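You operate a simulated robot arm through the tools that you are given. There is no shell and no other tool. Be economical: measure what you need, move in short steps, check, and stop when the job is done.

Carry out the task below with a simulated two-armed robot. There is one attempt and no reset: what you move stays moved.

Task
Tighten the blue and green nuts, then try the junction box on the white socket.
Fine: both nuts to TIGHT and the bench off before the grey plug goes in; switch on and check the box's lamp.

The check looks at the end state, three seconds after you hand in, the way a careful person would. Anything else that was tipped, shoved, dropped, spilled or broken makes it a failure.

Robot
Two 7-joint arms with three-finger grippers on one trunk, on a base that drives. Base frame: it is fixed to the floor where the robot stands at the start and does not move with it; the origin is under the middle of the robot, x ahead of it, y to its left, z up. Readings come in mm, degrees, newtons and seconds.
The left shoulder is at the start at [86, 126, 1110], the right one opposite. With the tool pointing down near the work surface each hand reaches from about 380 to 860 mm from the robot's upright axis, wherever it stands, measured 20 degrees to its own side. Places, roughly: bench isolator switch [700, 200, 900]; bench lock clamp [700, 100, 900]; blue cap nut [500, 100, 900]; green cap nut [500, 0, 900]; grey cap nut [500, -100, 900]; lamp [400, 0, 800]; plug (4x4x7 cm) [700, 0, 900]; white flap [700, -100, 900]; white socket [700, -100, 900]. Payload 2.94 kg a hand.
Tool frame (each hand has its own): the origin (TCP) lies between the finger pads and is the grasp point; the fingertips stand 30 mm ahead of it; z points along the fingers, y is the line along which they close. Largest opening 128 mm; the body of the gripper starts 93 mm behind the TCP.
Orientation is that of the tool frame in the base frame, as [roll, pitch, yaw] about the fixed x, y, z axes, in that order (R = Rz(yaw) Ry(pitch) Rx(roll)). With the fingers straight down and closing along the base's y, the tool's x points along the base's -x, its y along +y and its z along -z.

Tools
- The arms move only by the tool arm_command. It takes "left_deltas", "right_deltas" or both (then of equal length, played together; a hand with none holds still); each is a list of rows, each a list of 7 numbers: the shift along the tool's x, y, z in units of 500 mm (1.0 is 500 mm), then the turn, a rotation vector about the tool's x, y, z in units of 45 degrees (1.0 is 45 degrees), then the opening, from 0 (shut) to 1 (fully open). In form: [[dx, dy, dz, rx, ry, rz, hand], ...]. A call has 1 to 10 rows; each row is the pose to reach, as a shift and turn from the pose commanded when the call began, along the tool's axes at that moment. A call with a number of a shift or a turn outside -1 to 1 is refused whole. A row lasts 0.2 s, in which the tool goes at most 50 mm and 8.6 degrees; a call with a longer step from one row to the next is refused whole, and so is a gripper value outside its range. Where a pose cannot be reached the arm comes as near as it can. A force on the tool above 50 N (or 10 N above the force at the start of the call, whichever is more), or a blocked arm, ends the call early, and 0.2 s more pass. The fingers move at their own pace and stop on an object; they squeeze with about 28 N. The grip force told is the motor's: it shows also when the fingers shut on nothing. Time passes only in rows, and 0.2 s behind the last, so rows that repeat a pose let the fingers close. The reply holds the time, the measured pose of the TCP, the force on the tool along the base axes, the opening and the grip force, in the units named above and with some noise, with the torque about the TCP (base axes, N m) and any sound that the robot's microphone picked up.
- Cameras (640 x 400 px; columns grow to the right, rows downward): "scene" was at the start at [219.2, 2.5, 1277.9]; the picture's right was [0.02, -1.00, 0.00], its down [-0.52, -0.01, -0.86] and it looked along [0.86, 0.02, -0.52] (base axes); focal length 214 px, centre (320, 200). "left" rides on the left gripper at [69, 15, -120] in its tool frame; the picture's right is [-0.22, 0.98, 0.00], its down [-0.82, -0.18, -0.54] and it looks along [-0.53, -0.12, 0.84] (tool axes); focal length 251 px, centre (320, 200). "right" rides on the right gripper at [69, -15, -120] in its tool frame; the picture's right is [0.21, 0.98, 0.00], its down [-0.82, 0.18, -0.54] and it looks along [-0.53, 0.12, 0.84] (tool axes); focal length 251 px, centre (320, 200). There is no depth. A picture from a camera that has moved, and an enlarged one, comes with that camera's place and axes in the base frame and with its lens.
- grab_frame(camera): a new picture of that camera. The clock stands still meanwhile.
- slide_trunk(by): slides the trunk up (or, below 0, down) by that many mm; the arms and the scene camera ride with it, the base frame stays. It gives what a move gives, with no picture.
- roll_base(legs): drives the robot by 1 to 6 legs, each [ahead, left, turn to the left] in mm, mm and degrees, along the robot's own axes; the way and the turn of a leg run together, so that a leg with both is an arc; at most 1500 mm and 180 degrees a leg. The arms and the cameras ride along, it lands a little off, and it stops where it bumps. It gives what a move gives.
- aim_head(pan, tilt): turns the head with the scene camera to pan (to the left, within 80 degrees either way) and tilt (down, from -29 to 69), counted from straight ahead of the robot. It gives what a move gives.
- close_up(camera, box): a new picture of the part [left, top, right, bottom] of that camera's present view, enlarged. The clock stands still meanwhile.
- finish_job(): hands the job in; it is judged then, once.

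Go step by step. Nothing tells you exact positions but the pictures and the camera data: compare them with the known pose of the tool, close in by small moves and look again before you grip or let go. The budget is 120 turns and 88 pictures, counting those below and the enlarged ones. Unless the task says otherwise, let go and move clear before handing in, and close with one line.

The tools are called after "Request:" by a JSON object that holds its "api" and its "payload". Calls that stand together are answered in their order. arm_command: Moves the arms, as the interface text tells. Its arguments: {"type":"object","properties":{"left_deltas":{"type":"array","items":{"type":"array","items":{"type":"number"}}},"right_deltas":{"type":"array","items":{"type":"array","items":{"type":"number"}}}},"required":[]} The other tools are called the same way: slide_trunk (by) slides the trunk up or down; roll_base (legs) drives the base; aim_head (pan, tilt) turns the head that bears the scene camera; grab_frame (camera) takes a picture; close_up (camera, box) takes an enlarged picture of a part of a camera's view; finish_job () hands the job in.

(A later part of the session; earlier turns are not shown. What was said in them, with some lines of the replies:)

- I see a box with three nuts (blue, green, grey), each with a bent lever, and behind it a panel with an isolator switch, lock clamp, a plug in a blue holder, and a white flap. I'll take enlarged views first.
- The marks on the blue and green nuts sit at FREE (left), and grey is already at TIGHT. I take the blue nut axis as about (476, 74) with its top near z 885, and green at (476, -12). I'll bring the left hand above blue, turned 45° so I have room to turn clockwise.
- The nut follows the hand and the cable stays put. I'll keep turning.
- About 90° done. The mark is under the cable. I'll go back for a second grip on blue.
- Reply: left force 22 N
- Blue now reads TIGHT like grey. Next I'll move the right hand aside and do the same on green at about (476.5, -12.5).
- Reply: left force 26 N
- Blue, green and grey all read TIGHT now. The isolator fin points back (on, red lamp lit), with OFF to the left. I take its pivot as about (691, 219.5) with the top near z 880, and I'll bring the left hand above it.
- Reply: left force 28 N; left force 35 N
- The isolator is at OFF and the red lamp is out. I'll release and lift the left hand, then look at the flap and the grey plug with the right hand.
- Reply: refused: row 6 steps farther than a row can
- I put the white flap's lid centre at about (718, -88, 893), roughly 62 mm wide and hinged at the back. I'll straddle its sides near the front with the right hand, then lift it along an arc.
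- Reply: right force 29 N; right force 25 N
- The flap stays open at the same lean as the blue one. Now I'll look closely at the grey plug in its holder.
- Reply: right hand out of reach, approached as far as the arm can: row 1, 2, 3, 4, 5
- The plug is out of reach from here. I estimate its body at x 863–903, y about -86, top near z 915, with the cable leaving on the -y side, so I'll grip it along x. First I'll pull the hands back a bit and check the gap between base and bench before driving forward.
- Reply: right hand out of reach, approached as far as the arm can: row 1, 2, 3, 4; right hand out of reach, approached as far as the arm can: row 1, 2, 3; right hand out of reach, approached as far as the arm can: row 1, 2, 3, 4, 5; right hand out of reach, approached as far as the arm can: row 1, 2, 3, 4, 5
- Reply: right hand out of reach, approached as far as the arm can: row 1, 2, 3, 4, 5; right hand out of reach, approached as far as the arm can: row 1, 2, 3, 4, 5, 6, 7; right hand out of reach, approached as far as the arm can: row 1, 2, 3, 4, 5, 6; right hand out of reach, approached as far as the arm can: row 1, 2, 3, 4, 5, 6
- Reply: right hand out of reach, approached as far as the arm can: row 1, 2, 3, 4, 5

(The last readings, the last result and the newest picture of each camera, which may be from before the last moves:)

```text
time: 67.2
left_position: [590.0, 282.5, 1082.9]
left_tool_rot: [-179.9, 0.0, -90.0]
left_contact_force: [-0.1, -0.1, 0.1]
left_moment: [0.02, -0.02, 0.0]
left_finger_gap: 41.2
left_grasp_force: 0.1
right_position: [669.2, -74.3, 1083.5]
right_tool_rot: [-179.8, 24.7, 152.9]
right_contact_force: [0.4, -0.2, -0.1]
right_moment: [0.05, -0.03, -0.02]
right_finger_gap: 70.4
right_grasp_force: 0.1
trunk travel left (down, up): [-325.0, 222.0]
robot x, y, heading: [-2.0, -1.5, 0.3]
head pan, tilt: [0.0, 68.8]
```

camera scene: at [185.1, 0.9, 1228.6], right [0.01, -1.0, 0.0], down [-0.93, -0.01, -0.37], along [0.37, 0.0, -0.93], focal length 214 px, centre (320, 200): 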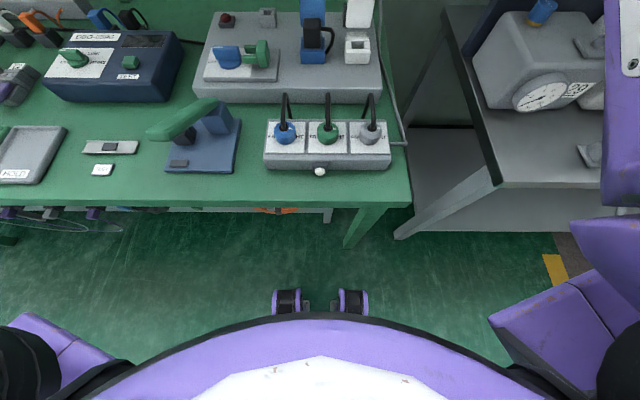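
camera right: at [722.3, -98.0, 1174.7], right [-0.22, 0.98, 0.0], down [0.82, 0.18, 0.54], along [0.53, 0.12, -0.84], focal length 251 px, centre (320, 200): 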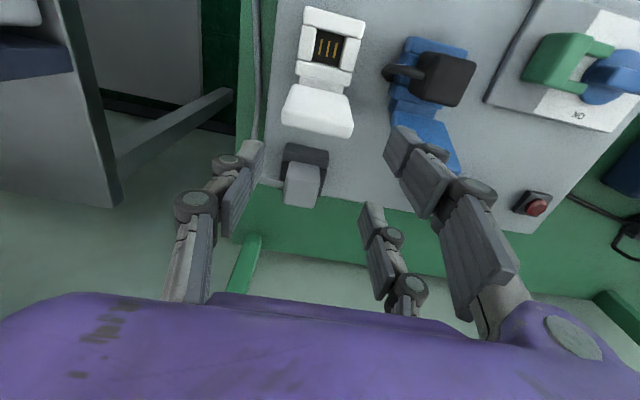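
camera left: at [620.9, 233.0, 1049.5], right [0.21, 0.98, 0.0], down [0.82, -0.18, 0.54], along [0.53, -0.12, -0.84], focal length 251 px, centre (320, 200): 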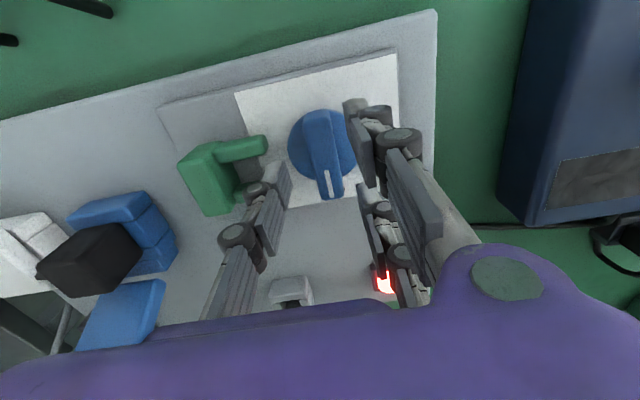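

The arm is free again. I'll level the right hand and then turn it so it closes along x.

Request:
{"api": "arm_command", "payload": {"right_deltas": [[0, 0, 0, 0, 0.14, 0, 0.55], [0, 0, 0, 0, 0.28, 0, 0.55], [0, 0, 0, 0, 0.42, 0, 0.55], [0, 0, 0, 0, 0.549, 0, 0.55]]}}

Request:
{"api": "arm_command", "payload": {"right_deltas": [[0, 0, 0, 0, 0, 0.14, 0.55], [0, 0, 0, 0, 0, 0.28, 0.55], [0, 0, 0, 0, 0, 0.42, 0.55], [0, 0, 0, 0, 0, 0.56, 0.55], [0, 0, 0, 0, 0, 0.7, 0.55]]}}

Request:
{"api": "arm_command", "payload": {"right_deltas": [[0, 0, 0, 0, 0, 0.14, 0.55], [0, 0, 0, 0, 0, 0.28, 0.55], [0, 0, 0, 0, 0, 0.42, 0.55], [0, 0, 0, 0, 0, 0.56, 0.55], [0, 0, 0, 0, 0, 0.7, 0.55]]}}

```text
time: 68.2
left_position: [589.0, 282.5, 1081.5]
left_tool_rot: [-179.9, 0.0, -90.0]
left_contact_force: [-0.3, 0.7, -0.6]
left_moment: [0.0, -0.02, -0.02]
left_finger_gap: 40.8
left_grasp_force: 0.0
right_position: [669.7, -73.2, 1081.9]
right_tool_rot: [-179.8, -0.2, 152.9]
right_contact_force: [0.1, 0.2, -0.6]
right_moment: [-0.04, -0.02, 0.02]
right_finger_gap: 70.3
right_grasp_force: 0.0
trunk travel left (down, up): [-325.0, 222.0]
robot x, y, heading: [-2.6, -1.9, -0.0]
head pan, tilt: [0.0, 68.8]
```

```text
time: 69.4
left_position: [590.1, 281.8, 1081.5]
left_tool_rot: [-180.0, 0.0, -89.9]
left_contact_force: [0.0, 0.7, 0.2]
left_moment: [0.03, 0.04, -0.02]
left_finger_gap: 41.1
left_grasp_force: 0.1
right_position: [669.2, -73.1, 1083.4]
right_tool_rot: [-179.9, 0.0, 121.3]
right_contact_force: [0.0, -0.9, 0.2]
right_moment: [-0.05, 0.03, 0.0]
right_finger_gap: 70.6
right_grasp_force: 0.1
trunk travel left (down, up): [-325.0, 222.0]
robot x, y, heading: [1.4, -1.4, 0.2]
head pan, tilt: [0.0, 68.8]
```

```text
time: 70.6
left_position: [588.7, 282.5, 1081.5]
left_tool_rot: [180.0, 0.0, -89.9]
left_contact_force: [-1.0, -0.5, 0.6]
left_moment: [-0.01, -0.01, -0.04]
left_finger_gap: 41.0
left_grasp_force: 0.2
right_position: [668.6, -72.7, 1084.0]
right_tool_rot: [-179.8, 0.1, 89.8]
right_contact_force: [0.1, -0.6, -0.2]
right_moment: [-0.03, -0.01, 0.03]
right_finger_gap: 70.4
right_grasp_force: 0.0
trunk travel left (down, up): [-325.0, 222.0]
robot x, y, heading: [5.0, 3.5, -0.2]
head pan, tilt: [0.0, 68.8]
```

Request:
{"api": "roll_base", "payload": {"legs": [[140, 0, 0]]}}

Request:
{"api": "aim_head", "payload": {"pan": 0, "tilt": 40}}

Request:
{"api": "grab_frame", "payload": {"camera": "scene"}}

Request:
{"api": "grab_frame", "payload": {"camera": "right"}}

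```text
time: 72.2
left_position: [722.1, 279.9, 1080.2]
left_tool_rot: [-180.0, 0.1, -90.3]
left_contact_force: [0.0, -0.3, 0.8]
left_moment: [-0.03, -0.05, 0.01]
left_finger_gap: 40.9
left_grasp_force: 0.0
right_position: [800.5, -75.4, 1081.5]
right_tool_rot: [-179.6, 0.1, 89.5]
right_contact_force: [-0.1, 0.9, 1.0]
right_moment: [0.03, -0.05, 0.03]
right_finger_gap: 70.3
right_grasp_force: 0.1
trunk travel left (down, up): [-325.0, 222.0]
robot x, y, heading: [131.3, 3.3, -0.3]
head pan, tilt: [0.0, 68.8]
stopped in leg 1: the robot was blocked; the commanded pose is now the measured one
```

```text
time: 73.1
left_position: [723.8, 279.0, 1080.7]
left_tool_rot: [179.9, 0.0, -90.3]
left_contact_force: [0.4, 0.7, 0.3]
left_moment: [0.0, 0.04, -0.01]
left_finger_gap: 41.1
left_grasp_force: 0.1
right_position: [802.8, -75.7, 1081.1]
right_tool_rot: [-179.6, 0.2, 89.6]
right_contact_force: [-0.3, 0.2, 0.5]
right_moment: [0.0, -0.04, -0.01]
right_finger_gap: 70.1
right_grasp_force: 0.0
trunk travel left (down, up): [-325.0, 222.0]
robot x, y, heading: [134.1, 3.3, 0.1]
head pan, tilt: [0.0, 40.0]
```

```text
30 pictures are left
camera scene: at [346.8, 0.3, 1264.4], right [-0.01, -1.0, 0.0], down [-0.64, 0.0, -0.77], along [0.77, 0.0, -0.64], focal length 214 px, centre (320, 200)
```

scene: 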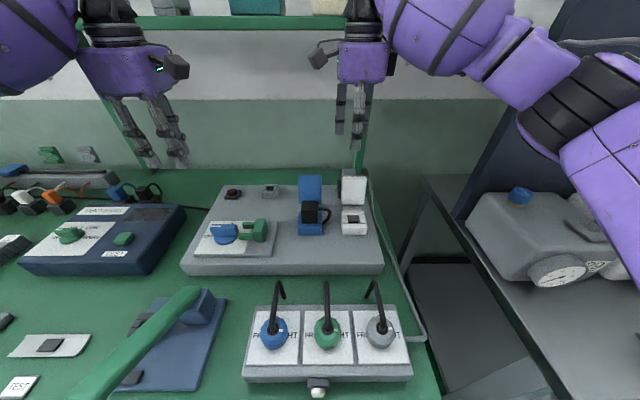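

```text
29 pictures are left
camera right: at [788.1, -6.4, 1201.6], right [0.98, 0.21, -0.01], down [0.18, -0.82, 0.54], along [0.11, -0.53, -0.84], focal length 251 px, centre (320, 200)
```

right: 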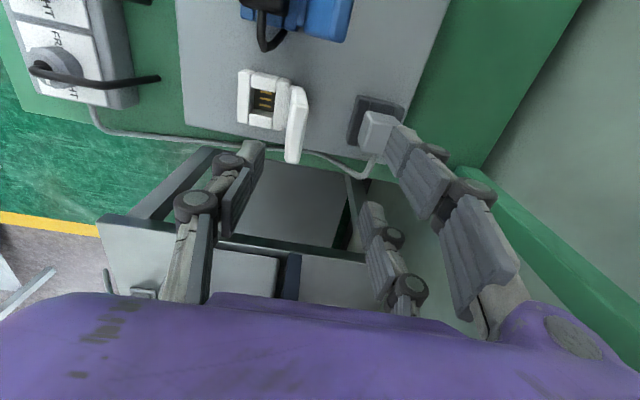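

Request:
{"api": "close_up", "payload": {"camera": "right", "box": [220, 50, 420, 190]}}

```text
2.86 times, centred on (320, 120) of right
camera zoom: at [788.1, -6.4, 1201.6], right [0.98, 0.21, -0.01], down [0.18, -0.82, 0.54], along [0.11, -0.53, -0.84], focal length 718 px, centre (320, 429)
```

zoom: 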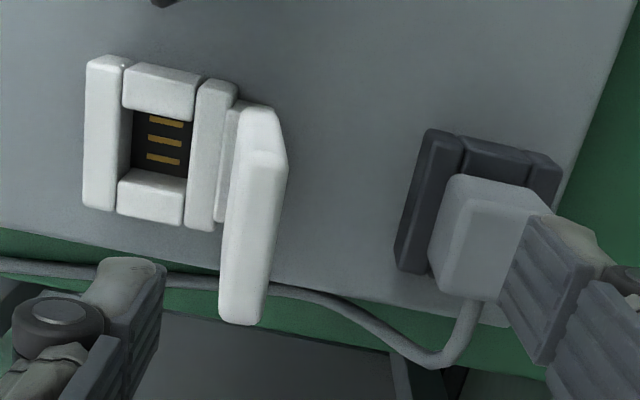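

Request:
{"api": "arm_command", "payload": {"right_deltas": [[-0.006, 0.04, 0.04, 0, 0, 0, 0.6], [-0.012, 0.08, 0.08, 0, 0, 0, 0.6], [-0.018, 0.12, 0.12, 0, 0, 0, 0.6], [-0.025, 0.16, 0.15, 0, 0, 0, 0.6], [-0.025, 0.16, 0.15, 0, 0, 0, 0.6]]}}

Request:
{"api": "close_up", "payload": {"camera": "right", "box": [200, 50, 440, 230]}}

Request:
{"api": "close_up", "payload": {"camera": "scene", "box": [310, 120, 400, 200]}}

```text
time: 74.5
left_position: [695.6, 271.7, 1095.1]
left_tool_rot: [-178.8, 0.2, -90.6]
left_contact_force: [-0.2, -0.4, -0.5]
left_moment: [0.13, 0.02, 0.05]
left_finger_gap: 40.7
left_grasp_force: 0.0
right_position: [846.5, -75.4, 1043.9]
right_tool_rot: [177.2, -0.6, 92.5]
right_contact_force: [0.2, 0.0, 0.5]
right_moment: [-0.02, 0.01, -0.01]
right_finger_gap: 76.6
right_grasp_force: 0.0
trunk travel left (down, up): [-325.0, 222.0]
robot x, y, heading: [128.3, 1.6, -0.4]
head pan, tilt: [0.0, 40.0]
stopped in row 5 (right hand): the arm was blocked; the commanded pose is now the measured one
```

```text
2.22 times, centred on (320, 140) of right
camera zoom: at [823.1, -7.5, 1165.5], right [0.97, 0.26, 0.05], down [0.19, -0.82, 0.54], along [0.18, -0.51, -0.84], focal length 559 px, centre (320, 333)
```

zoom: 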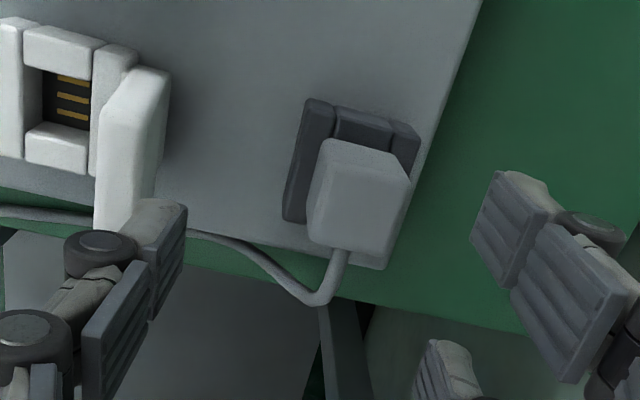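

```text
5.00 times, centred on (355, 160) of scene
camera zoom: at [313.1, -5.6, 1268.7], right [-0.01, -1.0, 0.0], down [-0.62, 0.01, -0.78], along [0.78, -0.01, -0.62], focal length 1072 px, centre (145, 400)
```

zoom: 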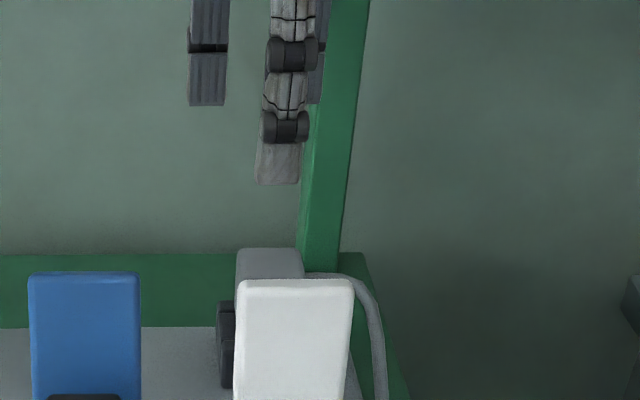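

The right wrist caught the shelf at about z 1250 and pushed the robot's body back. I'll retreat at once and check the shelf before approaching lower.

Request:
{"api": "arm_command", "payload": {"right_deltas": [[0, -0.05, 0, 0, 0, 0, 0.45], [0, -0.1, 0, 0, 0, 0, 0.45], [0, -0.16, 0, 0, 0, 0, 0.45], [0, -0.16, 0, 0, 0, 0, 0.45]]}}

Request:
{"api": "aim_head", "payload": {"pan": 0, "tilt": 15}}

Request:
{"api": "grab_frame", "payload": {"camera": "scene"}}

```text
time: 75.5
left_position: [724.1, 279.9, 1078.0]
left_tool_rot: [179.8, 0.0, -90.3]
left_contact_force: [0.7, 0.8, 0.0]
left_moment: [-0.02, 0.05, -0.01]
left_finger_gap: 40.7
left_grasp_force: 0.1
right_position: [798.9, -79.3, 1017.5]
right_tool_rot: [179.2, -0.2, 91.1]
right_contact_force: [0.4, 0.5, -1.4]
right_moment: [-0.01, 0.01, 0.0]
right_finger_gap: 57.7
right_grasp_force: 0.1
trunk travel left (down, up): [-325.0, 222.0]
robot x, y, heading: [132.0, 1.9, -0.4]
head pan, tilt: [0.0, 40.0]
```

```text
time: 76.4
left_position: [722.6, 278.7, 1081.3]
left_tool_rot: [180.0, 0.1, -90.2]
left_contact_force: [0.0, -0.5, 0.9]
left_moment: [-0.02, -0.01, 0.01]
left_finger_gap: 41.1
left_grasp_force: 0.2
right_position: [797.7, -78.1, 1020.8]
right_tool_rot: [179.0, -0.2, 91.3]
right_contact_force: [0.3, -0.5, 0.7]
right_moment: [0.01, 0.02, 0.02]
right_finger_gap: 57.7
right_grasp_force: 0.1
trunk travel left (down, up): [-325.0, 222.0]
robot x, y, heading: [127.4, -1.1, -0.6]
head pan, tilt: [0.0, 15.0]
```

```text
25 pictures are left
camera scene: at [353.8, 0.2, 1303.9], right [-0.01, -1.0, 0.0], down [-0.26, 0.0, -0.97], along [0.97, -0.01, -0.26], focal length 214 px, centre (320, 200)
```

scene: 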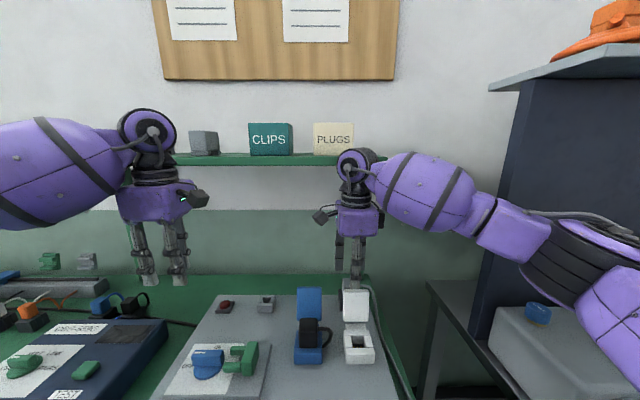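

The shelf looks undisturbed. I'll go low: over the flap, down behind it at x≈833, then forward under the shelf to the plug.

Request:
{"api": "arm_command", "payload": {"right_deltas": [[-0.01, 0.035, 0.01, 0, 0, 0.027, 0.39], [-0.02, 0.07, 0.02, 0, 0, 0.027, 0.39], [-0.02, 0.07, 0.08, 0, 0, 0.027, 0.39], [-0.02, 0.07, 0.144, 0, 0, 0.027, 0.39], [-0.02, 0.07, 0.144, 0, 0, 0.027, 0.39]]}}

Request:
{"api": "close_up", "payload": {"camera": "right", "box": [180, 50, 460, 260]}}

```text
time: 77.6
left_position: [721.2, 279.3, 1082.2]
left_tool_rot: [-180.0, 0.0, -90.2]
left_contact_force: [-0.6, -0.6, 0.2]
left_moment: [0.01, 0.0, 0.02]
left_finger_gap: 40.8
left_grasp_force: 0.1
right_position: [835.0, -87.3, 953.7]
right_tool_rot: [178.5, -0.4, 90.0]
right_contact_force: [3.2, -4.3, 25.4]
right_moment: [-0.2, -0.94, -0.09]
right_finger_gap: 55.5
right_grasp_force: 4.0
trunk travel left (down, up): [-325.0, 222.0]
robot x, y, heading: [130.9, 0.6, -0.5]
head pan, tilt: [0.0, 15.0]
```

```text
1.90 times, centred on (320, 155) of right
camera zoom: at [816.3, -20.0, 1074.1], right [0.98, 0.21, 0.03], down [0.17, -0.83, 0.54], along [0.14, -0.52, -0.84], focal length 479 px, centre (320, 286)
```

zoom: 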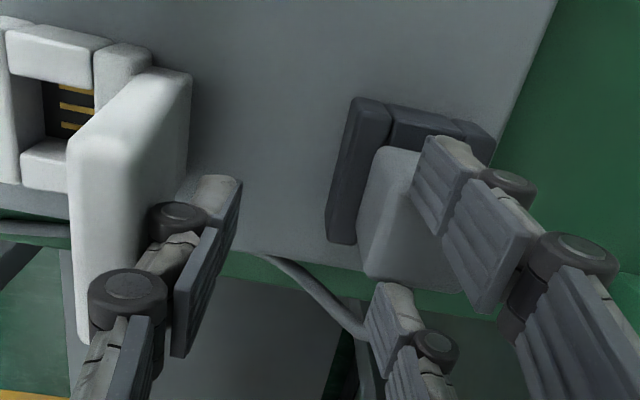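

Request:
{"api": "arm_command", "payload": {"right_deltas": [[0, 0, -0.024, 0, 0, 0, 0.42], [0, 0.02, -0.024, 0, 0, 0, 0.42], [-0.002, 0.06, -0.022, 0, 0, 0, 0.5], [-0.004, 0.092, -0.022, 0, 0, 0, 0.5], [-0.004, 0.092, -0.022, 0, 0, 0, 0.5]]}}

Request:
{"api": "close_up", "payload": {"camera": "right", "box": [180, 50, 460, 260]}}

```text
time: 78.8
left_position: [721.6, 278.8, 1081.0]
left_tool_rot: [180.0, 0.0, -90.2]
left_contact_force: [0.0, -0.1, 1.0]
left_moment: [0.0, 0.0, -0.02]
left_finger_gap: 41.0
left_grasp_force: 0.0
right_position: [879.3, -90.0, 960.5]
right_tool_rot: [178.9, -0.2, 90.1]
right_contact_force: [-0.7, -0.2, 0.6]
right_moment: [-0.01, -0.01, -0.01]
right_finger_gap: 63.8
right_grasp_force: 0.1
trunk travel left (down, up): [-325.0, 222.0]
robot x, y, heading: [130.8, -0.4, -0.4]
head pan, tilt: [0.0, 15.0]
```

```text
1.90 times, centred on (320, 155) of right
camera zoom: at [862.5, -21.5, 1081.6], right [0.98, 0.22, 0.02], down [0.17, -0.82, 0.54], along [0.13, -0.52, -0.84], focal length 479 px, centre (320, 286)
```

zoom: 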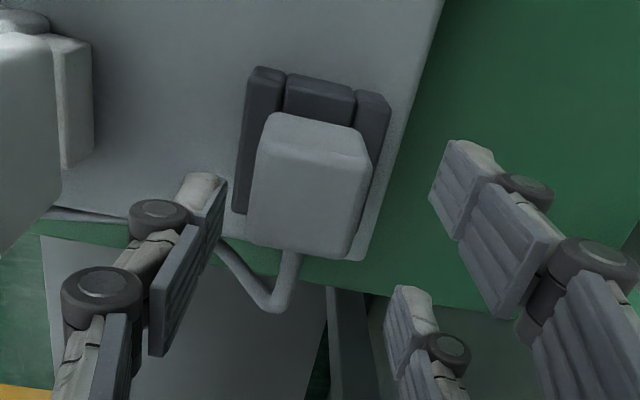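

Request:
{"api": "arm_command", "payload": {"right_deltas": [[0.004, -0.009, 0.0, 0, 0, 0, 0.5], [0.004, -0.009, 0.05, 0, 0, 0, 0.5], [0.004, -0.009, 0.085, 0, 0, 0, 0.5], [0.004, -0.009, 0.085, 0, 0, 0, 0.4], [0.004, -0.009, 0.085, 0, 0, 0, 0.2], [0.004, -0.009, 0.085, 0, 0, 0, 0.2], [0.004, -0.009, 0.085, 0, 0, 0, 0.2]]}}

Request:
{"api": "close_up", "payload": {"camera": "right", "box": [180, 50, 460, 260]}}

```text
time: 80.4
left_position: [723.2, 278.5, 1080.6]
left_tool_rot: [179.8, 0.0, -90.3]
left_contact_force: [0.1, -0.5, 0.5]
left_moment: [0.02, 0.01, 0.03]
left_finger_gap: 40.8
left_grasp_force: 0.0
right_position: [876.2, -88.1, 917.5]
right_tool_rot: [179.0, -0.3, 90.1]
right_contact_force: [0.0, 0.2, -0.1]
right_moment: [0.0, 0.03, -0.01]
right_finger_gap: 39.2
right_grasp_force: 28.0
trunk travel left (down, up): [-325.0, 222.0]
robot x, y, heading: [131.2, 1.0, -0.4]
head pan, tilt: [0.0, 15.0]
```

```text
1.90 times, centred on (320, 155) of right
camera zoom: at [858.8, -19.4, 1038.6], right [0.98, 0.22, 0.02], down [0.17, -0.82, 0.54], along [0.13, -0.52, -0.84], focal length 479 px, centre (320, 286)
```

zoom: 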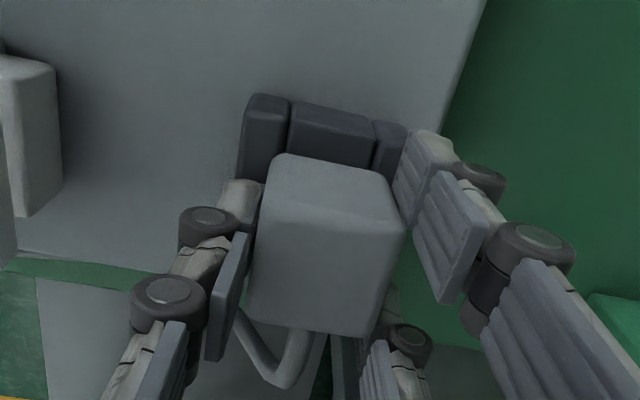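

Plug is gripped (39 mm) with no side load. I'll lift it out 42 mm, staying under the shelf.

Request:
{"api": "arm_command", "payload": {"right_deltas": [[0, 0, -0.02, 0, 0, 0, 0.2], [0, 0, -0.04, 0, 0, 0, 0.2], [0, 0, -0.06, 0, 0, 0, 0.2], [0, 0, -0.084, 0, 0, 0, 0.2], [0, 0, -0.084, 0, 0, 0, 0.2]]}}

Request:
{"api": "close_up", "payload": {"camera": "right", "box": [180, 50, 460, 260]}}

```text
time: 81.6
left_position: [722.0, 278.1, 1080.2]
left_tool_rot: [179.9, 0.1, -90.3]
left_contact_force: [0.2, -0.2, -0.7]
left_moment: [-0.05, 0.0, -0.02]
left_finger_gap: 41.2
left_grasp_force: 0.1
right_position: [874.8, -87.9, 958.7]
right_tool_rot: [178.9, -0.3, 90.0]
right_contact_force: [-0.3, 0.5, -1.0]
right_moment: [0.02, -0.01, -0.01]
right_finger_gap: 39.4
right_grasp_force: 27.6
trunk travel left (down, up): [-325.0, 222.0]
robot x, y, heading: [130.3, 1.8, -0.5]
head pan, tilt: [0.0, 15.0]
```

```text
1.90 times, centred on (320, 155) of right
camera zoom: at [858.2, -19.4, 1080.2], right [0.98, 0.22, 0.02], down [0.17, -0.82, 0.54], along [0.13, -0.52, -0.84], focal length 479 px, centre (320, 286)
```

zoom: 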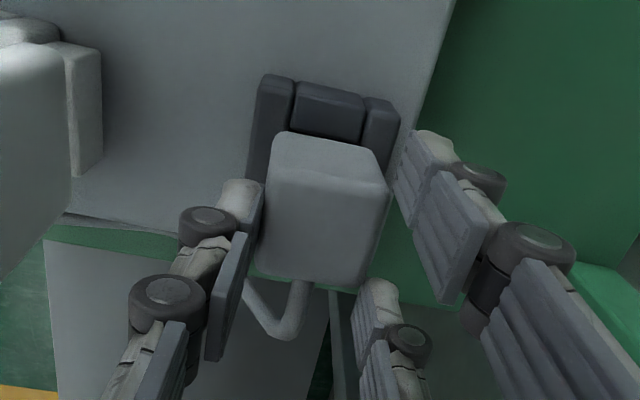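

Request:
{"api": "arm_command", "payload": {"right_deltas": [[0, 0, -0.008, 0, 0, 0, 0.15], [0, 0, -0.014, 0, 0, 0, 0.15], [0, 0, -0.014, 0, 0, 0, 0.15]]}}

Request:
{"api": "close_up", "payload": {"camera": "right", "box": [180, 50, 460, 260]}}

Request:
{"api": "close_up", "payload": {"camera": "scene", "box": [270, 200, 410, 360]}}

```text
time: 82.4
left_position: [723.6, 279.3, 1081.3]
left_tool_rot: [179.9, -0.1, -90.3]
left_contact_force: [-0.1, 0.2, -0.4]
left_moment: [0.01, -0.01, -0.03]
left_finger_gap: 40.8
left_grasp_force: 0.1
right_position: [875.8, -87.7, 967.8]
right_tool_rot: [178.9, -0.3, 90.2]
right_contact_force: [-0.8, 0.1, -0.9]
right_moment: [0.01, -0.02, 0.03]
right_finger_gap: 39.7
right_grasp_force: 28.6
trunk travel left (down, up): [-325.0, 222.0]
robot x, y, heading: [133.2, -0.3, -0.6]
head pan, tilt: [0.0, 15.0]
```

```text
1.90 times, centred on (320, 155) of right
camera zoom: at [857.8, -19.3, 1087.6], right [0.98, 0.22, 0.02], down [0.17, -0.82, 0.54], along [0.13, -0.52, -0.84], focal length 479 px, centre (320, 286)
```

zoom: 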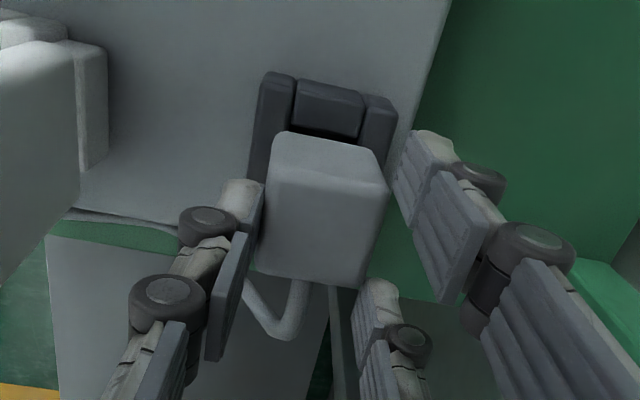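

```text
2.50 times, centred on (340, 280) of scene
camera zoom: at [353.8, 0.2, 1304.0], right [-0.01, -1.0, 0.0], down [-0.26, 0.0, -0.97], along [0.97, -0.01, -0.26], focal length 536 px, centre (270, 0)
```

zoom: 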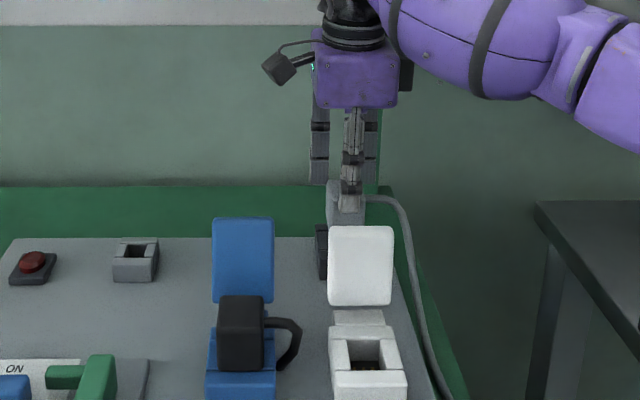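

Request:
{"api": "arm_command", "payload": {"right_deltas": [[0, 0, -0.008, 0, 0, 0, 0.15], [0, -0.015, -0.01, 0, 0, 0, 0.15], [0, -0.03, -0.012, 0, 0, 0, 0.15], [0, -0.045, -0.016, 0, 0, 0, 0.15], [0, -0.06, -0.03, 0, 0, 0, 0.15], [0, -0.076, -0.06, 0, 0, 0, 0.15], [0, -0.076, -0.06, 0, 0, 0, 0.15]]}}

Request:
{"api": "close_up", "payload": {"camera": "right", "box": [180, 50, 460, 260]}}

```text
time: 84.0
left_position: [722.6, 279.2, 1079.8]
left_tool_rot: [179.9, 0.1, -90.3]
left_contact_force: [-1.2, -1.3, 0.1]
left_moment: [-0.03, 0.0, -0.02]
left_finger_gap: 41.2
left_grasp_force: 0.1
right_position: [836.4, -87.8, 996.7]
right_tool_rot: [179.0, -0.2, 90.0]
right_contact_force: [0.5, 0.4, -0.9]
right_moment: [0.02, -0.01, -0.02]
right_finger_gap: 39.3
right_grasp_force: 28.1
trunk travel left (down, up): [-325.0, 222.0]
robot x, y, heading: [128.7, 3.7, -0.8]
head pan, tilt: [0.0, 15.0]
```

```text
1.90 times, centred on (320, 155) of right
camera zoom: at [819.2, -19.9, 1116.9], right [0.98, 0.22, 0.02], down [0.17, -0.82, 0.54], along [0.13, -0.52, -0.84], focal length 479 px, centre (320, 286)
```

zoom: 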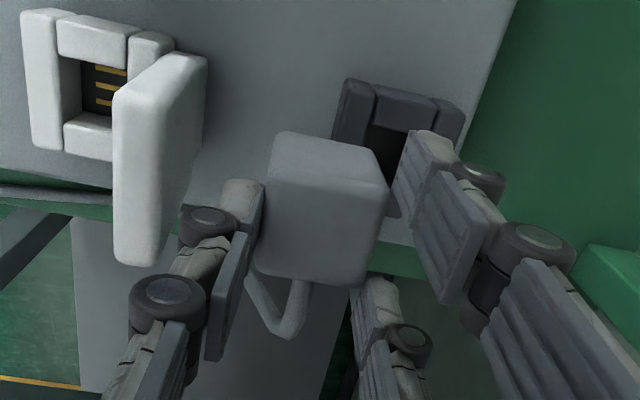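

Request:
{"api": "arm_command", "payload": {"right_deltas": [[0, 0, -0.08, 0, 0, 0, 0.15], [0, 0, -0.16, 0, 0, 0, 0.15], [0, -0.07, -0.16, 0, 0, 0, 0.15], [0, -0.14, -0.16, 0, 0, 0, 0.15], [0, -0.212, -0.16, 0, 0, 0, 0.15], [0, -0.212, -0.16, 0, 0, 0, 0.15]]}}

Request:
{"api": "close_up", "payload": {"camera": "right", "box": [180, 50, 460, 260]}}

Request:
{"api": "aim_head", "payload": {"pan": 0, "tilt": 40}}

Request:
{"api": "close_up", "payload": {"camera": "scene", "box": [280, 100, 420, 260]}}

```text
time: 85.4
left_position: [723.2, 278.8, 1080.8]
left_tool_rot: [179.9, -0.1, -90.3]
left_contact_force: [-0.1, 1.0, 0.9]
left_moment: [0.0, 0.03, 0.02]
left_finger_gap: 41.1
left_grasp_force: 0.1
right_position: [729.3, -88.1, 1074.4]
right_tool_rot: [179.0, -0.1, 90.0]
right_contact_force: [0.1, 0.2, -0.9]
right_moment: [-0.04, 0.0, -0.02]
right_finger_gap: 39.6
right_grasp_force: 28.7
trunk travel left (down, up): [-325.0, 222.0]
robot x, y, heading: [135.6, 2.6, -0.4]
head pan, tilt: [0.0, 15.0]
```

```text
1.90 times, centred on (320, 155) of right
camera zoom: at [712.0, -19.6, 1194.8], right [0.98, 0.22, 0.02], down [0.17, -0.82, 0.54], along [0.13, -0.52, -0.84], focal length 479 px, centre (320, 286)
```

zoom: 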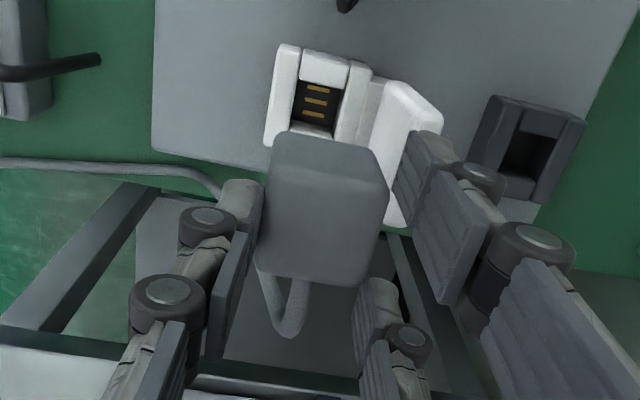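

```text
time: 86.3
left_position: [722.9, 279.1, 1080.1]
left_tool_rot: [179.9, -0.1, -90.3]
left_contact_force: [-0.1, -0.3, -0.7]
left_moment: [-0.01, -0.03, 0.03]
left_finger_gap: 41.2
left_grasp_force: 0.1
right_position: [728.9, -87.6, 1074.0]
right_tool_rot: [179.0, -0.2, 90.1]
right_contact_force: [0.2, 0.1, -1.9]
right_moment: [0.0, -0.03, -0.03]
right_finger_gap: 39.5
right_grasp_force: 28.5
trunk travel left (down, up): [-325.0, 222.0]
robot x, y, heading: [132.7, 1.8, -0.4]
head pan, tilt: [0.0, 40.0]
```

```text
2.50 times, centred on (350, 180) of scene
camera zoom: at [345.4, 0.3, 1264.5], right [-0.01, -1.0, 0.0], down [-0.64, 0.0, -0.77], along [0.77, 0.0, -0.64], focal length 536 px, centre (245, 250)
```

zoom: 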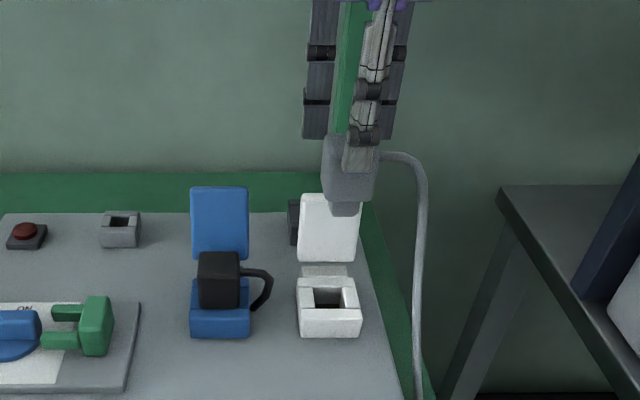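

Request:
{"api": "arm_command", "payload": {"right_deltas": [[0.004, 0.003, 0.05, 0, 0, 0, 0.15], [0.008, 0.003, 0.1, 0, 0, 0, 0.15], [0.008, 0.003, 0.15, 0, 0, 0, 0.15], [0.008, 0.003, 0.184, 0, 0, 0, 0.15], [0.008, 0.003, 0.184, 0, 0, 0, 0.15]]}}

Request:
{"api": "close_up", "payload": {"camera": "scene", "box": [320, 180, 390, 250]}}

Request:
{"api": "close_up", "payload": {"camera": "right", "box": [220, 60, 420, 220]}}

```text
time: 87.5
left_position: [722.3, 279.1, 1080.6]
left_tool_rot: [179.9, -0.1, -90.2]
left_contact_force: [-0.2, 0.0, -0.2]
left_moment: [0.0, 0.02, -0.08]
left_finger_gap: 41.2
left_grasp_force: 0.2
right_position: [732.2, -83.6, 983.3]
right_tool_rot: [179.0, -0.2, 90.1]
right_contact_force: [0.6, 0.6, -0.3]
right_moment: [-0.03, 0.01, 0.01]
right_finger_gap: 39.4
right_grasp_force: 28.0
trunk travel left (down, up): [-325.0, 222.0]
robot x, y, heading: [131.2, -1.1, -0.3]
head pan, tilt: [0.0, 40.0]
```

```text
5.71 times, centred on (355, 215) of scene
camera zoom: at [345.2, 0.3, 1264.5], right [-0.01, -1.0, 0.0], down [-0.64, 0.0, -0.77], along [0.77, 0.0, -0.64], focal length 1226 px, centre (120, 114)
```

zoom: 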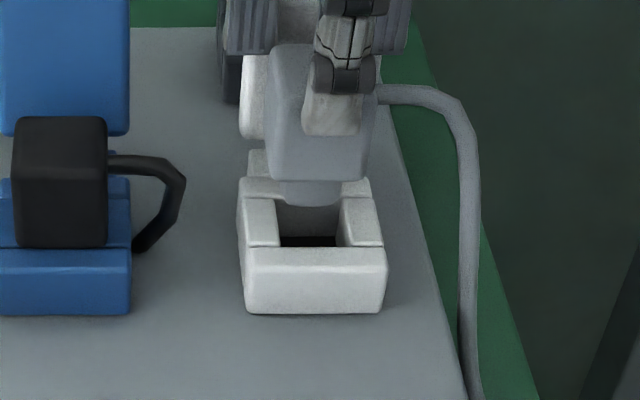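

```text
2.50 times, centred on (320, 140) of right
camera zoom: at [715.3, -15.7, 1103.1], right [0.98, 0.22, 0.02], down [0.17, -0.82, 0.54], along [0.13, -0.52, -0.84], focal length 629 px, centre (320, 350)
```

zoom: 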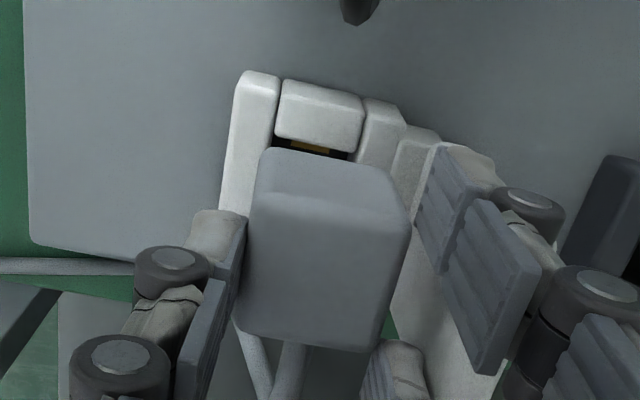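

Tongue and hole now line up to within about 1 mm in both views. I'll lower slowly into the socket.

Request:
{"api": "arm_command", "payload": {"right_deltas": [[0.001, 0, 0.01, 0, 0, 0, 0.15], [0.001, 0, 0.02, 0, 0, 0, 0.15], [0.001, 0, 0.03, 0, 0, 0, 0.15], [0.001, 0, 0.038, 0, 0, 0, 0.15], [0.001, 0, 0.046, 0, 0, 0, 0.15], [0.001, 0, 0.054, 0, 0, 0, 0.15], [0.001, 0, 0.054, 0, 0, 0, 0.15]]}}

Request:
{"api": "close_up", "payload": {"camera": "scene", "box": [320, 180, 390, 250]}}

```text
time: 89.1
left_position: [720.0, 277.2, 1082.3]
left_tool_rot: [-179.9, 0.0, -90.4]
left_contact_force: [-1.4, 0.7, -0.1]
left_moment: [-0.02, 0.02, 0.02]
left_finger_gap: 40.9
left_grasp_force: 0.1
right_position: [733.0, -84.7, 961.1]
right_tool_rot: [178.6, -0.4, 90.0]
right_contact_force: [-0.1, -11.0, 39.4]
right_moment: [-0.5, -0.02, 0.03]
right_finger_gap: 39.5
right_grasp_force: 27.8
trunk travel left (down, up): [-325.0, 222.0]
robot x, y, heading: [131.2, -2.6, -0.7]
head pan, tilt: [0.0, 40.0]
```

```text
5.71 times, centred on (355, 215) of scene
camera zoom: at [341.9, -0.8, 1265.3], right [-0.01, -1.0, 0.0], down [-0.64, 0.0, -0.77], along [0.77, 0.0, -0.64], focal length 1226 px, centre (120, 114)
```

zoom: 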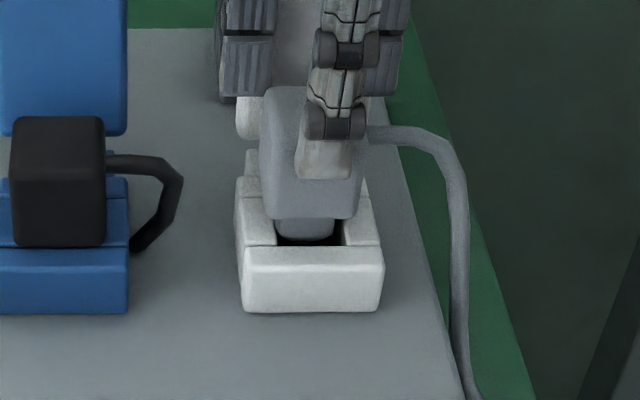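

Request:
{"api": "arm_command", "payload": {"right_deltas": [[0, 0, -0.018, 0, 0, 0, 0.15], [-0.006, 0, -0.018, 0, 0, 0, 0.15], [-0.006, 0, -0.008, 0, 0, 0, 0.15], [-0.006, 0, 0.0, 0, 0, 0, 0.15], [-0.006, 0, 0.008, 0, 0, 0, 0.15], [-0.006, 0, 0.012, 0, 0, 0, 0.15], [-0.006, 0, 0.012, 0, 0, 0, 0.15]]}}

Request:
{"api": "close_up", "payload": {"camera": "scene", "box": [320, 180, 390, 250]}}

```text
time: 90.7
left_position: [722.1, 279.2, 1081.3]
left_tool_rot: [-180.0, 0.1, -90.3]
left_contact_force: [0.7, -0.3, -0.1]
left_moment: [-0.01, 0.01, 0.02]
left_finger_gap: 41.1
left_grasp_force: 0.0
right_position: [732.1, -85.8, 950.8]
right_tool_rot: [179.0, -0.3, 90.1]
right_contact_force: [-9.2, -0.5, 5.1]
right_moment: [-0.03, 0.57, -0.06]
right_finger_gap: 39.2
right_grasp_force: 27.8
trunk travel left (down, up): [-325.0, 222.0]
robot x, y, heading: [133.6, 3.9, -0.5]
head pan, tilt: [0.0, 40.0]
```

```text
5.71 times, centred on (355, 215) of scene
camera zoom: at [343.8, 0.3, 1264.7], right [-0.01, -1.0, 0.0], down [-0.64, 0.0, -0.77], along [0.77, 0.0, -0.64], focal length 1226 px, centre (120, 114)
```

zoom: 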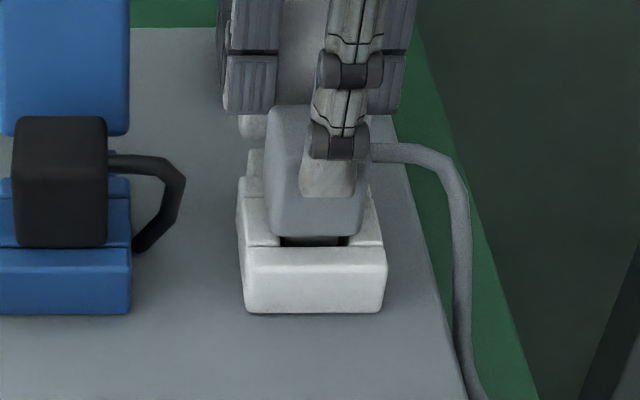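

Request:
{"api": "arm_command", "payload": {"right_deltas": [[0, -0.002, 0.008, 0, 0, 0, 0.15], [0, -0.002, 0.016, 0, 0, 0, 0.15], [0, -0.002, 0.024, 0, 0, 0, 0.15], [0, -0.002, 0.03, 0, 0, 0, 0.15], [0, -0.002, 0.03, 0, 0, 0, 0.15]]}}

Request:
{"api": "close_up", "payload": {"camera": "scene", "box": [320, 180, 390, 250]}}

```text
time: 91.9
left_position: [722.1, 279.0, 1081.4]
left_tool_rot: [179.9, -0.1, -90.3]
left_contact_force: [-1.3, 0.3, 0.1]
left_moment: [0.01, 0.02, -0.01]
left_finger_gap: 41.0
left_grasp_force: 0.0
right_position: [732.1, -85.0, 935.3]
right_tool_rot: [178.9, -0.3, 90.1]
right_contact_force: [3.6, 0.3, 17.7]
right_moment: [0.04, -0.2, -0.05]
right_finger_gap: 39.7
right_grasp_force: 27.8
trunk travel left (down, up): [-325.0, 222.0]
robot x, y, heading: [128.5, 1.8, -0.3]
head pan, tilt: [0.0, 40.0]
```

```text
5.71 times, centred on (355, 215) of scene
camera zoom: at [344.2, 0.5, 1264.5], right [-0.01, -1.0, 0.0], down [-0.64, 0.0, -0.77], along [0.77, 0.0, -0.64], focal length 1226 px, centre (120, 114)
```

zoom: 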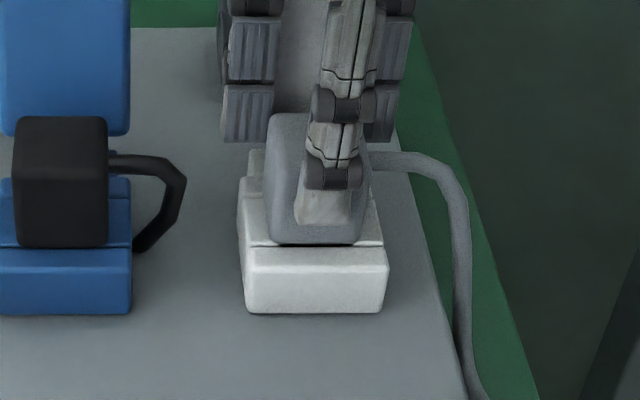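

Request:
{"api": "arm_command", "payload": {"right_deltas": [[0, 0, 0.008, 0, 0, 0, 0.1], [0, 0, 0.016, 0, 0, 0, 0.1], [0, 0, 0.024, 0, 0, 0, 0.1], [0, 0, 0.024, 0, 0, 0, 0.1]]}}

Request:
{"api": "close_up", "payload": {"camera": "scene", "box": [320, 180, 390, 250]}}

```text
time: 92.9
left_position: [720.0, 278.7, 1082.1]
left_tool_rot: [-179.9, 0.0, -90.3]
left_contact_force: [0.4, -0.1, 0.4]
left_moment: [0.02, -0.03, 0.01]
left_finger_gap: 41.1
left_grasp_force: 0.0
right_position: [730.8, -85.4, 927.6]
right_tool_rot: [178.5, -0.5, 90.1]
right_contact_force: [4.0, -1.1, 41.9]
right_moment: [0.05, 0.1, -0.03]
right_finger_gap: 39.5
right_grasp_force: 27.6
trunk travel left (down, up): [-325.0, 222.0]
robot x, y, heading: [130.9, 3.5, -0.4]
head pan, tilt: [0.0, 40.0]
```

```text
5.71 times, centred on (355, 215) of scene
camera zoom: at [342.3, 0.6, 1265.0], right [-0.01, -1.0, 0.0], down [-0.64, 0.0, -0.77], along [0.77, -0.01, -0.64], focal length 1226 px, centre (120, 114)
```

zoom: 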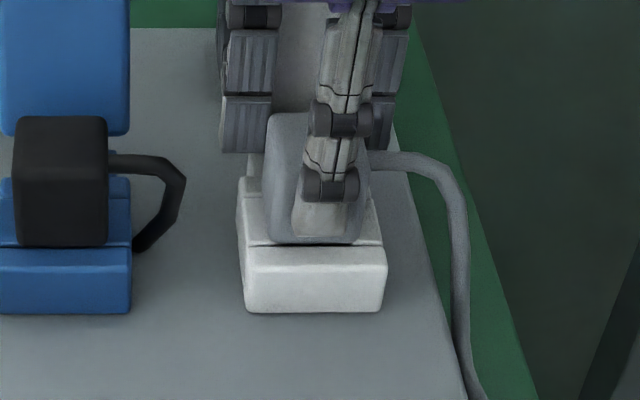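

Request:
{"api": "arm_command", "payload": {"right_deltas": [[0, 0, -0.004, 0, 0, 0, 0.36], [0, 0, -0.006, 0, 0, 0, 0.36], [0, 0, -0.03, 0, 0, 0, 0.36], [0, 0, -0.08, 0, 0, 0, 0.36], [0, 0, -0.16, 0, 0, 0, 0.36], [0, 0, -0.24, 0, 0, 0, 0.36], [0, -0.06, -0.26, 0, 0, 0, 0.36]]}}

Request:
{"api": "grab_frame", "payload": {"camera": "scene"}}

```text
time: 94.5
left_position: [722.1, 278.8, 1081.7]
left_tool_rot: [179.8, 0.0, -90.4]
left_contact_force: [0.3, -0.6, 0.3]
left_moment: [0.04, 0.0, 0.06]
left_finger_gap: 40.9
left_grasp_force: 0.0
right_position: [700.6, -87.4, 1054.1]
right_tool_rot: [178.9, -0.3, 90.0]
right_contact_force: [0.0, 0.1, -0.2]
right_moment: [-0.02, -0.01, -0.01]
right_finger_gap: 46.1
right_grasp_force: 0.0
trunk travel left (down, up): [-325.0, 222.0]
robot x, y, heading: [132.9, -0.0, -0.3]
head pan, tilt: [0.0, 40.0]
```

```text
9 pictures are left
camera scene: at [344.4, -0.2, 1264.6], right [-0.01, -1.0, 0.0], down [-0.64, 0.0, -0.77], along [0.77, 0.0, -0.64], focal length 214 px, centre (320, 200)
```

scene: 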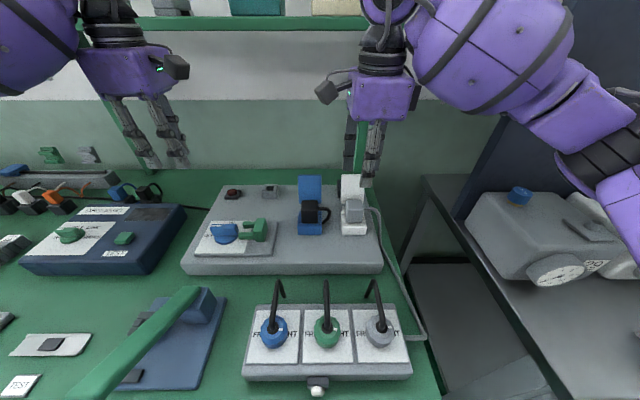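

Request:
{"api": "arm_command", "payload": {"left_deltas": [[0.06, 0.032, 0, 0, 0, 0, 0.32], [0.114, 0.064, 0.0, 0, 0, 0, 0.32], [0.114, 0.064, 0.09, 0, 0, 0, 0.32], [0.114, 0.064, 0.18, 0, 0, 0, 0.32], [0.114, 0.064, 0.26, 0, 0, 0, 0.32], [0.114, 0.064, 0.31, 0, 0, 0, 0.32], [0.114, 0.064, 0.31, 0, 0, 0, 0.32]]}}

Request:
{"api": "close_up", "payload": {"camera": "left", "box": [200, 50, 440, 250]}}

```text
time: 96.1
left_position: [689.6, 221.1, 925.9]
left_tool_rot: [179.9, 0.1, -90.4]
left_contact_force: [1.0, 0.3, -1.0]
left_moment: [-0.04, 0.02, -0.02]
left_finger_gap: 40.8
left_grasp_force: 0.1
right_position: [699.7, -88.0, 1052.1]
right_tool_rot: [179.0, -0.3, 90.1]
right_contact_force: [-0.7, 0.0, -0.1]
right_moment: [0.01, 0.01, -0.02]
right_finger_gap: 46.2
right_grasp_force: 0.2
trunk travel left (down, up): [-325.0, 222.0]
robot x, y, heading: [132.1, 1.9, -0.1]
head pan, tilt: [0.0, 40.0]
```

```text
2.00 times, centred on (320, 150) of left
camera zoom: at [674.1, 151.4, 1044.3], right [-0.98, 0.22, 0.0], down [0.19, 0.82, 0.54], along [0.12, 0.53, -0.84], focal length 503 px, centre (320, 300)
```

zoom: 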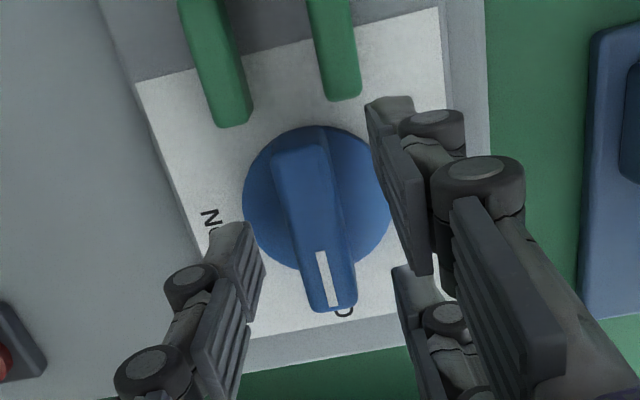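

Request:
{"api": "arm_command", "payload": {"left_deltas": [[0, 0, 0.025, 0, 0, 0, 0.32], [-0.002, 0, 0.047, 0, 0, 0, 0.32], [-0.002, 0, 0.047, 0, 0, 0, 0.15], [-0.002, 0, 0.047, 0, 0, 0, 0.05], [-0.002, 0, 0.047, 0, 0, 0, 0.05]]}}

Request:
{"api": "arm_command", "payload": {"left_deltas": [[0, 0, 0, 0, 0, 0.15, 0.05], [0, 0, 0, 0, 0, 0.32, 0.05], [0, 0, 0, 0, 0, 0.49, 0.05], [0, 0, 0, 0, 0, 0.66, 0.05], [0, 0, 0, 0, 0, 0.83, 0.05], [0, 0, 0, 0, 0, 1, 0.05]]}}

Request:
{"api": "arm_command", "payload": {"left_deltas": [[0, 0, 0, 0, 0, 0.15, 0.05], [0, 0, 0, 0, 0, 0.32, 0.05], [0, 0, 0, 0, 0, 0.49, 0.05], [0, 0, 0, 0, 0, 0.66, 0.05], [0, 0, 0, 0, 0, 0.83, 0.05], [0, 0, 0, 0, 0, 1, 0.05]]}}

Request:
{"api": "grab_frame", "payload": {"camera": "scene"}}

```text
time: 97.3
left_position: [689.0, 223.0, 902.1]
left_tool_rot: [179.9, 0.0, -90.3]
left_contact_force: [4.6, 0.2, -1.4]
left_moment: [0.17, -0.24, 0.01]
left_finger_gap: 18.1
left_grasp_force: 43.5
right_position: [701.6, -85.7, 1051.9]
right_tool_rot: [179.0, -0.3, 90.2]
right_contact_force: [-1.0, -0.1, 0.3]
right_moment: [0.02, 0.0, -0.02]
right_finger_gap: 46.1
right_grasp_force: 0.0
trunk travel left (down, up): [-325.0, 222.0]
robot x, y, heading: [131.8, 1.7, -0.3]
head pan, tilt: [0.0, 40.0]
```

```text
time: 98.7
left_position: [690.1, 222.8, 901.4]
left_tool_rot: [179.9, -0.1, -135.4]
left_contact_force: [7.3, 1.3, -6.9]
left_moment: [0.89, -0.97, 0.01]
left_finger_gap: 17.9
left_grasp_force: 43.7
right_position: [702.0, -86.2, 1051.3]
right_tool_rot: [179.1, -0.1, 90.1]
right_contact_force: [-0.4, 0.1, 0.3]
right_moment: [0.03, 0.03, 0.02]
right_finger_gap: 46.2
right_grasp_force: 0.1
trunk travel left (down, up): [-325.0, 222.0]
robot x, y, heading: [129.0, 1.9, -0.6]
head pan, tilt: [0.0, 40.0]
```

```text
time: 100.1
left_position: [690.5, 223.2, 901.1]
left_tool_rot: [-180.0, -0.2, 179.6]
left_contact_force: [8.2, -3.0, -5.6]
left_moment: [-0.09, -0.13, 0.42]
left_finger_gap: 17.7
left_grasp_force: 43.4
right_position: [701.5, -87.9, 1051.5]
right_tool_rot: [179.1, -0.4, 90.2]
right_contact_force: [-0.8, 0.4, -0.4]
right_moment: [0.01, -0.01, 0.0]
right_finger_gap: 46.1
right_grasp_force: 0.1
trunk travel left (down, up): [-325.0, 222.0]
robot x, y, heading: [128.9, 2.1, -0.3]
head pan, tilt: [0.0, 40.0]
```

```text
7 pictures are left
camera scene: at [346.7, 0.1, 1264.2], right [-0.01, -1.0, 0.0], down [-0.64, 0.0, -0.77], along [0.77, 0.0, -0.64], focal length 214 px, centre (320, 200)
```

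scene: 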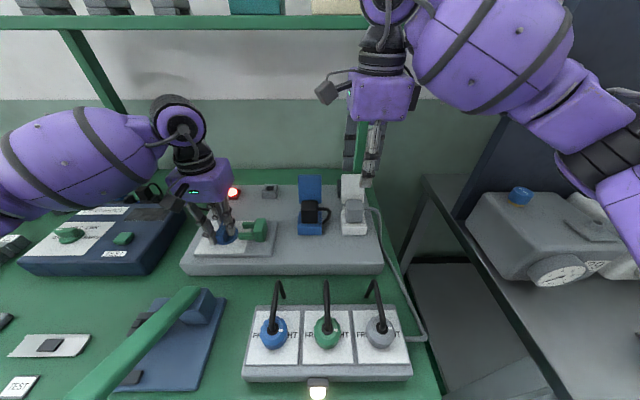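

The bench is live (red lamp on) and the box's lamp is glowing. I'll release the switch, lift clear, and confirm.

Request:
{"api": "arm_command", "payload": {"left_deltas": [[0, 0, 0, 0, 0, 0, 0.2], [0, 0, 0, 0, 0, 0, 0.32], [0, 0, -0.06, 0, 0, 0, 0.32], [0, 0, -0.15, 0, 0, 0, 0.32], [0, 0, -0.24, 0, 0, 0, 0.32], [0.08, 0, -0.28, 0, 0, 0, 0.32], [0.17, 0, -0.3, 0, 0, 0, 0.32]]}}

Request:
{"api": "aim_head", "payload": {"pan": 0, "tilt": 50}}

Request:
{"api": "grab_frame", "payload": {"camera": "scene"}}

Request:
{"api": "close_up", "payload": {"camera": "scene", "box": [170, 100, 430, 380]}}

```text
time: 101.7
left_position: [604.4, 224.1, 1052.9]
left_tool_rot: [180.0, -0.2, 179.7]
left_contact_force: [-0.3, 0.1, -0.9]
left_moment: [0.01, 0.0, -0.02]
left_finger_gap: 41.2
left_grasp_force: 0.0
right_position: [700.0, -86.6, 1053.7]
right_tool_rot: [179.0, -0.2, 90.2]
right_contact_force: [0.6, 0.8, 0.5]
right_moment: [0.0, -0.02, 0.01]
right_finger_gap: 46.1
right_grasp_force: 0.1
trunk travel left (down, up): [-325.0, 222.0]
robot x, y, heading: [130.6, 1.8, -0.8]
head pan, tilt: [0.0, 40.0]
```

```text
time: 102.4
left_position: [604.8, 223.6, 1053.8]
left_tool_rot: [-180.0, -0.1, 179.6]
left_contact_force: [-0.1, -0.9, -0.1]
left_moment: [0.0, 0.01, 0.02]
left_finger_gap: 41.2
left_grasp_force: 0.0
right_position: [700.5, -87.8, 1052.2]
right_tool_rot: [179.0, -0.3, 90.1]
right_contact_force: [-0.2, -0.1, -0.7]
right_moment: [-0.03, 0.02, 0.01]
right_finger_gap: 45.8
right_grasp_force: 0.1
trunk travel left (down, up): [-325.0, 222.0]
robot x, y, heading: [131.6, 3.7, -0.6]
head pan, tilt: [0.0, 50.0]
```

```text
6 pictures are left
camera scene: at [337.4, 0.3, 1250.3], right [-0.01, -1.0, 0.0], down [-0.77, 0.0, -0.64], along [0.64, 0.0, -0.77], focal length 214 px, centre (320, 200)
```

scene: 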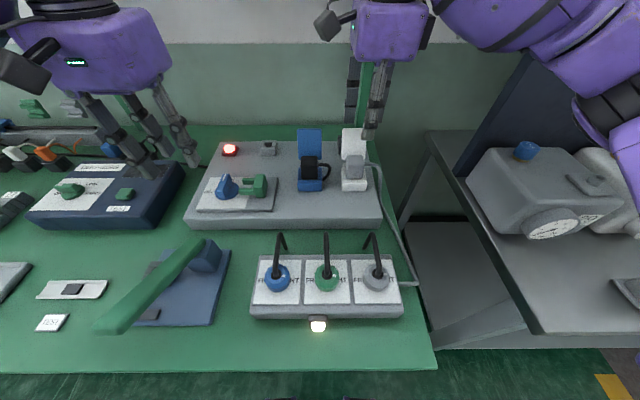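

```text
1.43 times, centred on (300, 240) of scene
camera zoom: at [337.4, 0.3, 1250.3], right [-0.01, -1.0, 0.0], down [-0.77, 0.0, -0.64], along [0.64, 0.0, -0.77], focal length 306 px, centre (349, 143)
```

zoom: 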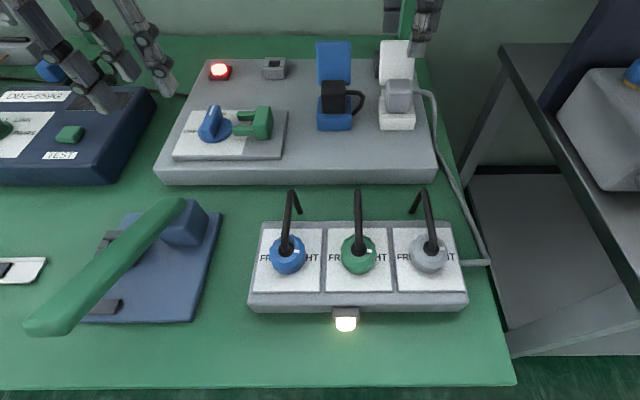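

The box's lamp is lit, the bench is on, both nuts read TIGHT, the plug is seated, and both hands are clear.

Request:
{"api": "finish_job", "payload": {}}

```text
The job is handed in.
```

The blue and green nuts are at TIGHT. With the bench off, the grey plug went into the white socket; with the bench back on, the junction box's lamp lights. Along the way the base stopped against something while driving up to the bench and the right wrist pressed the shelf; nothing looks moved.
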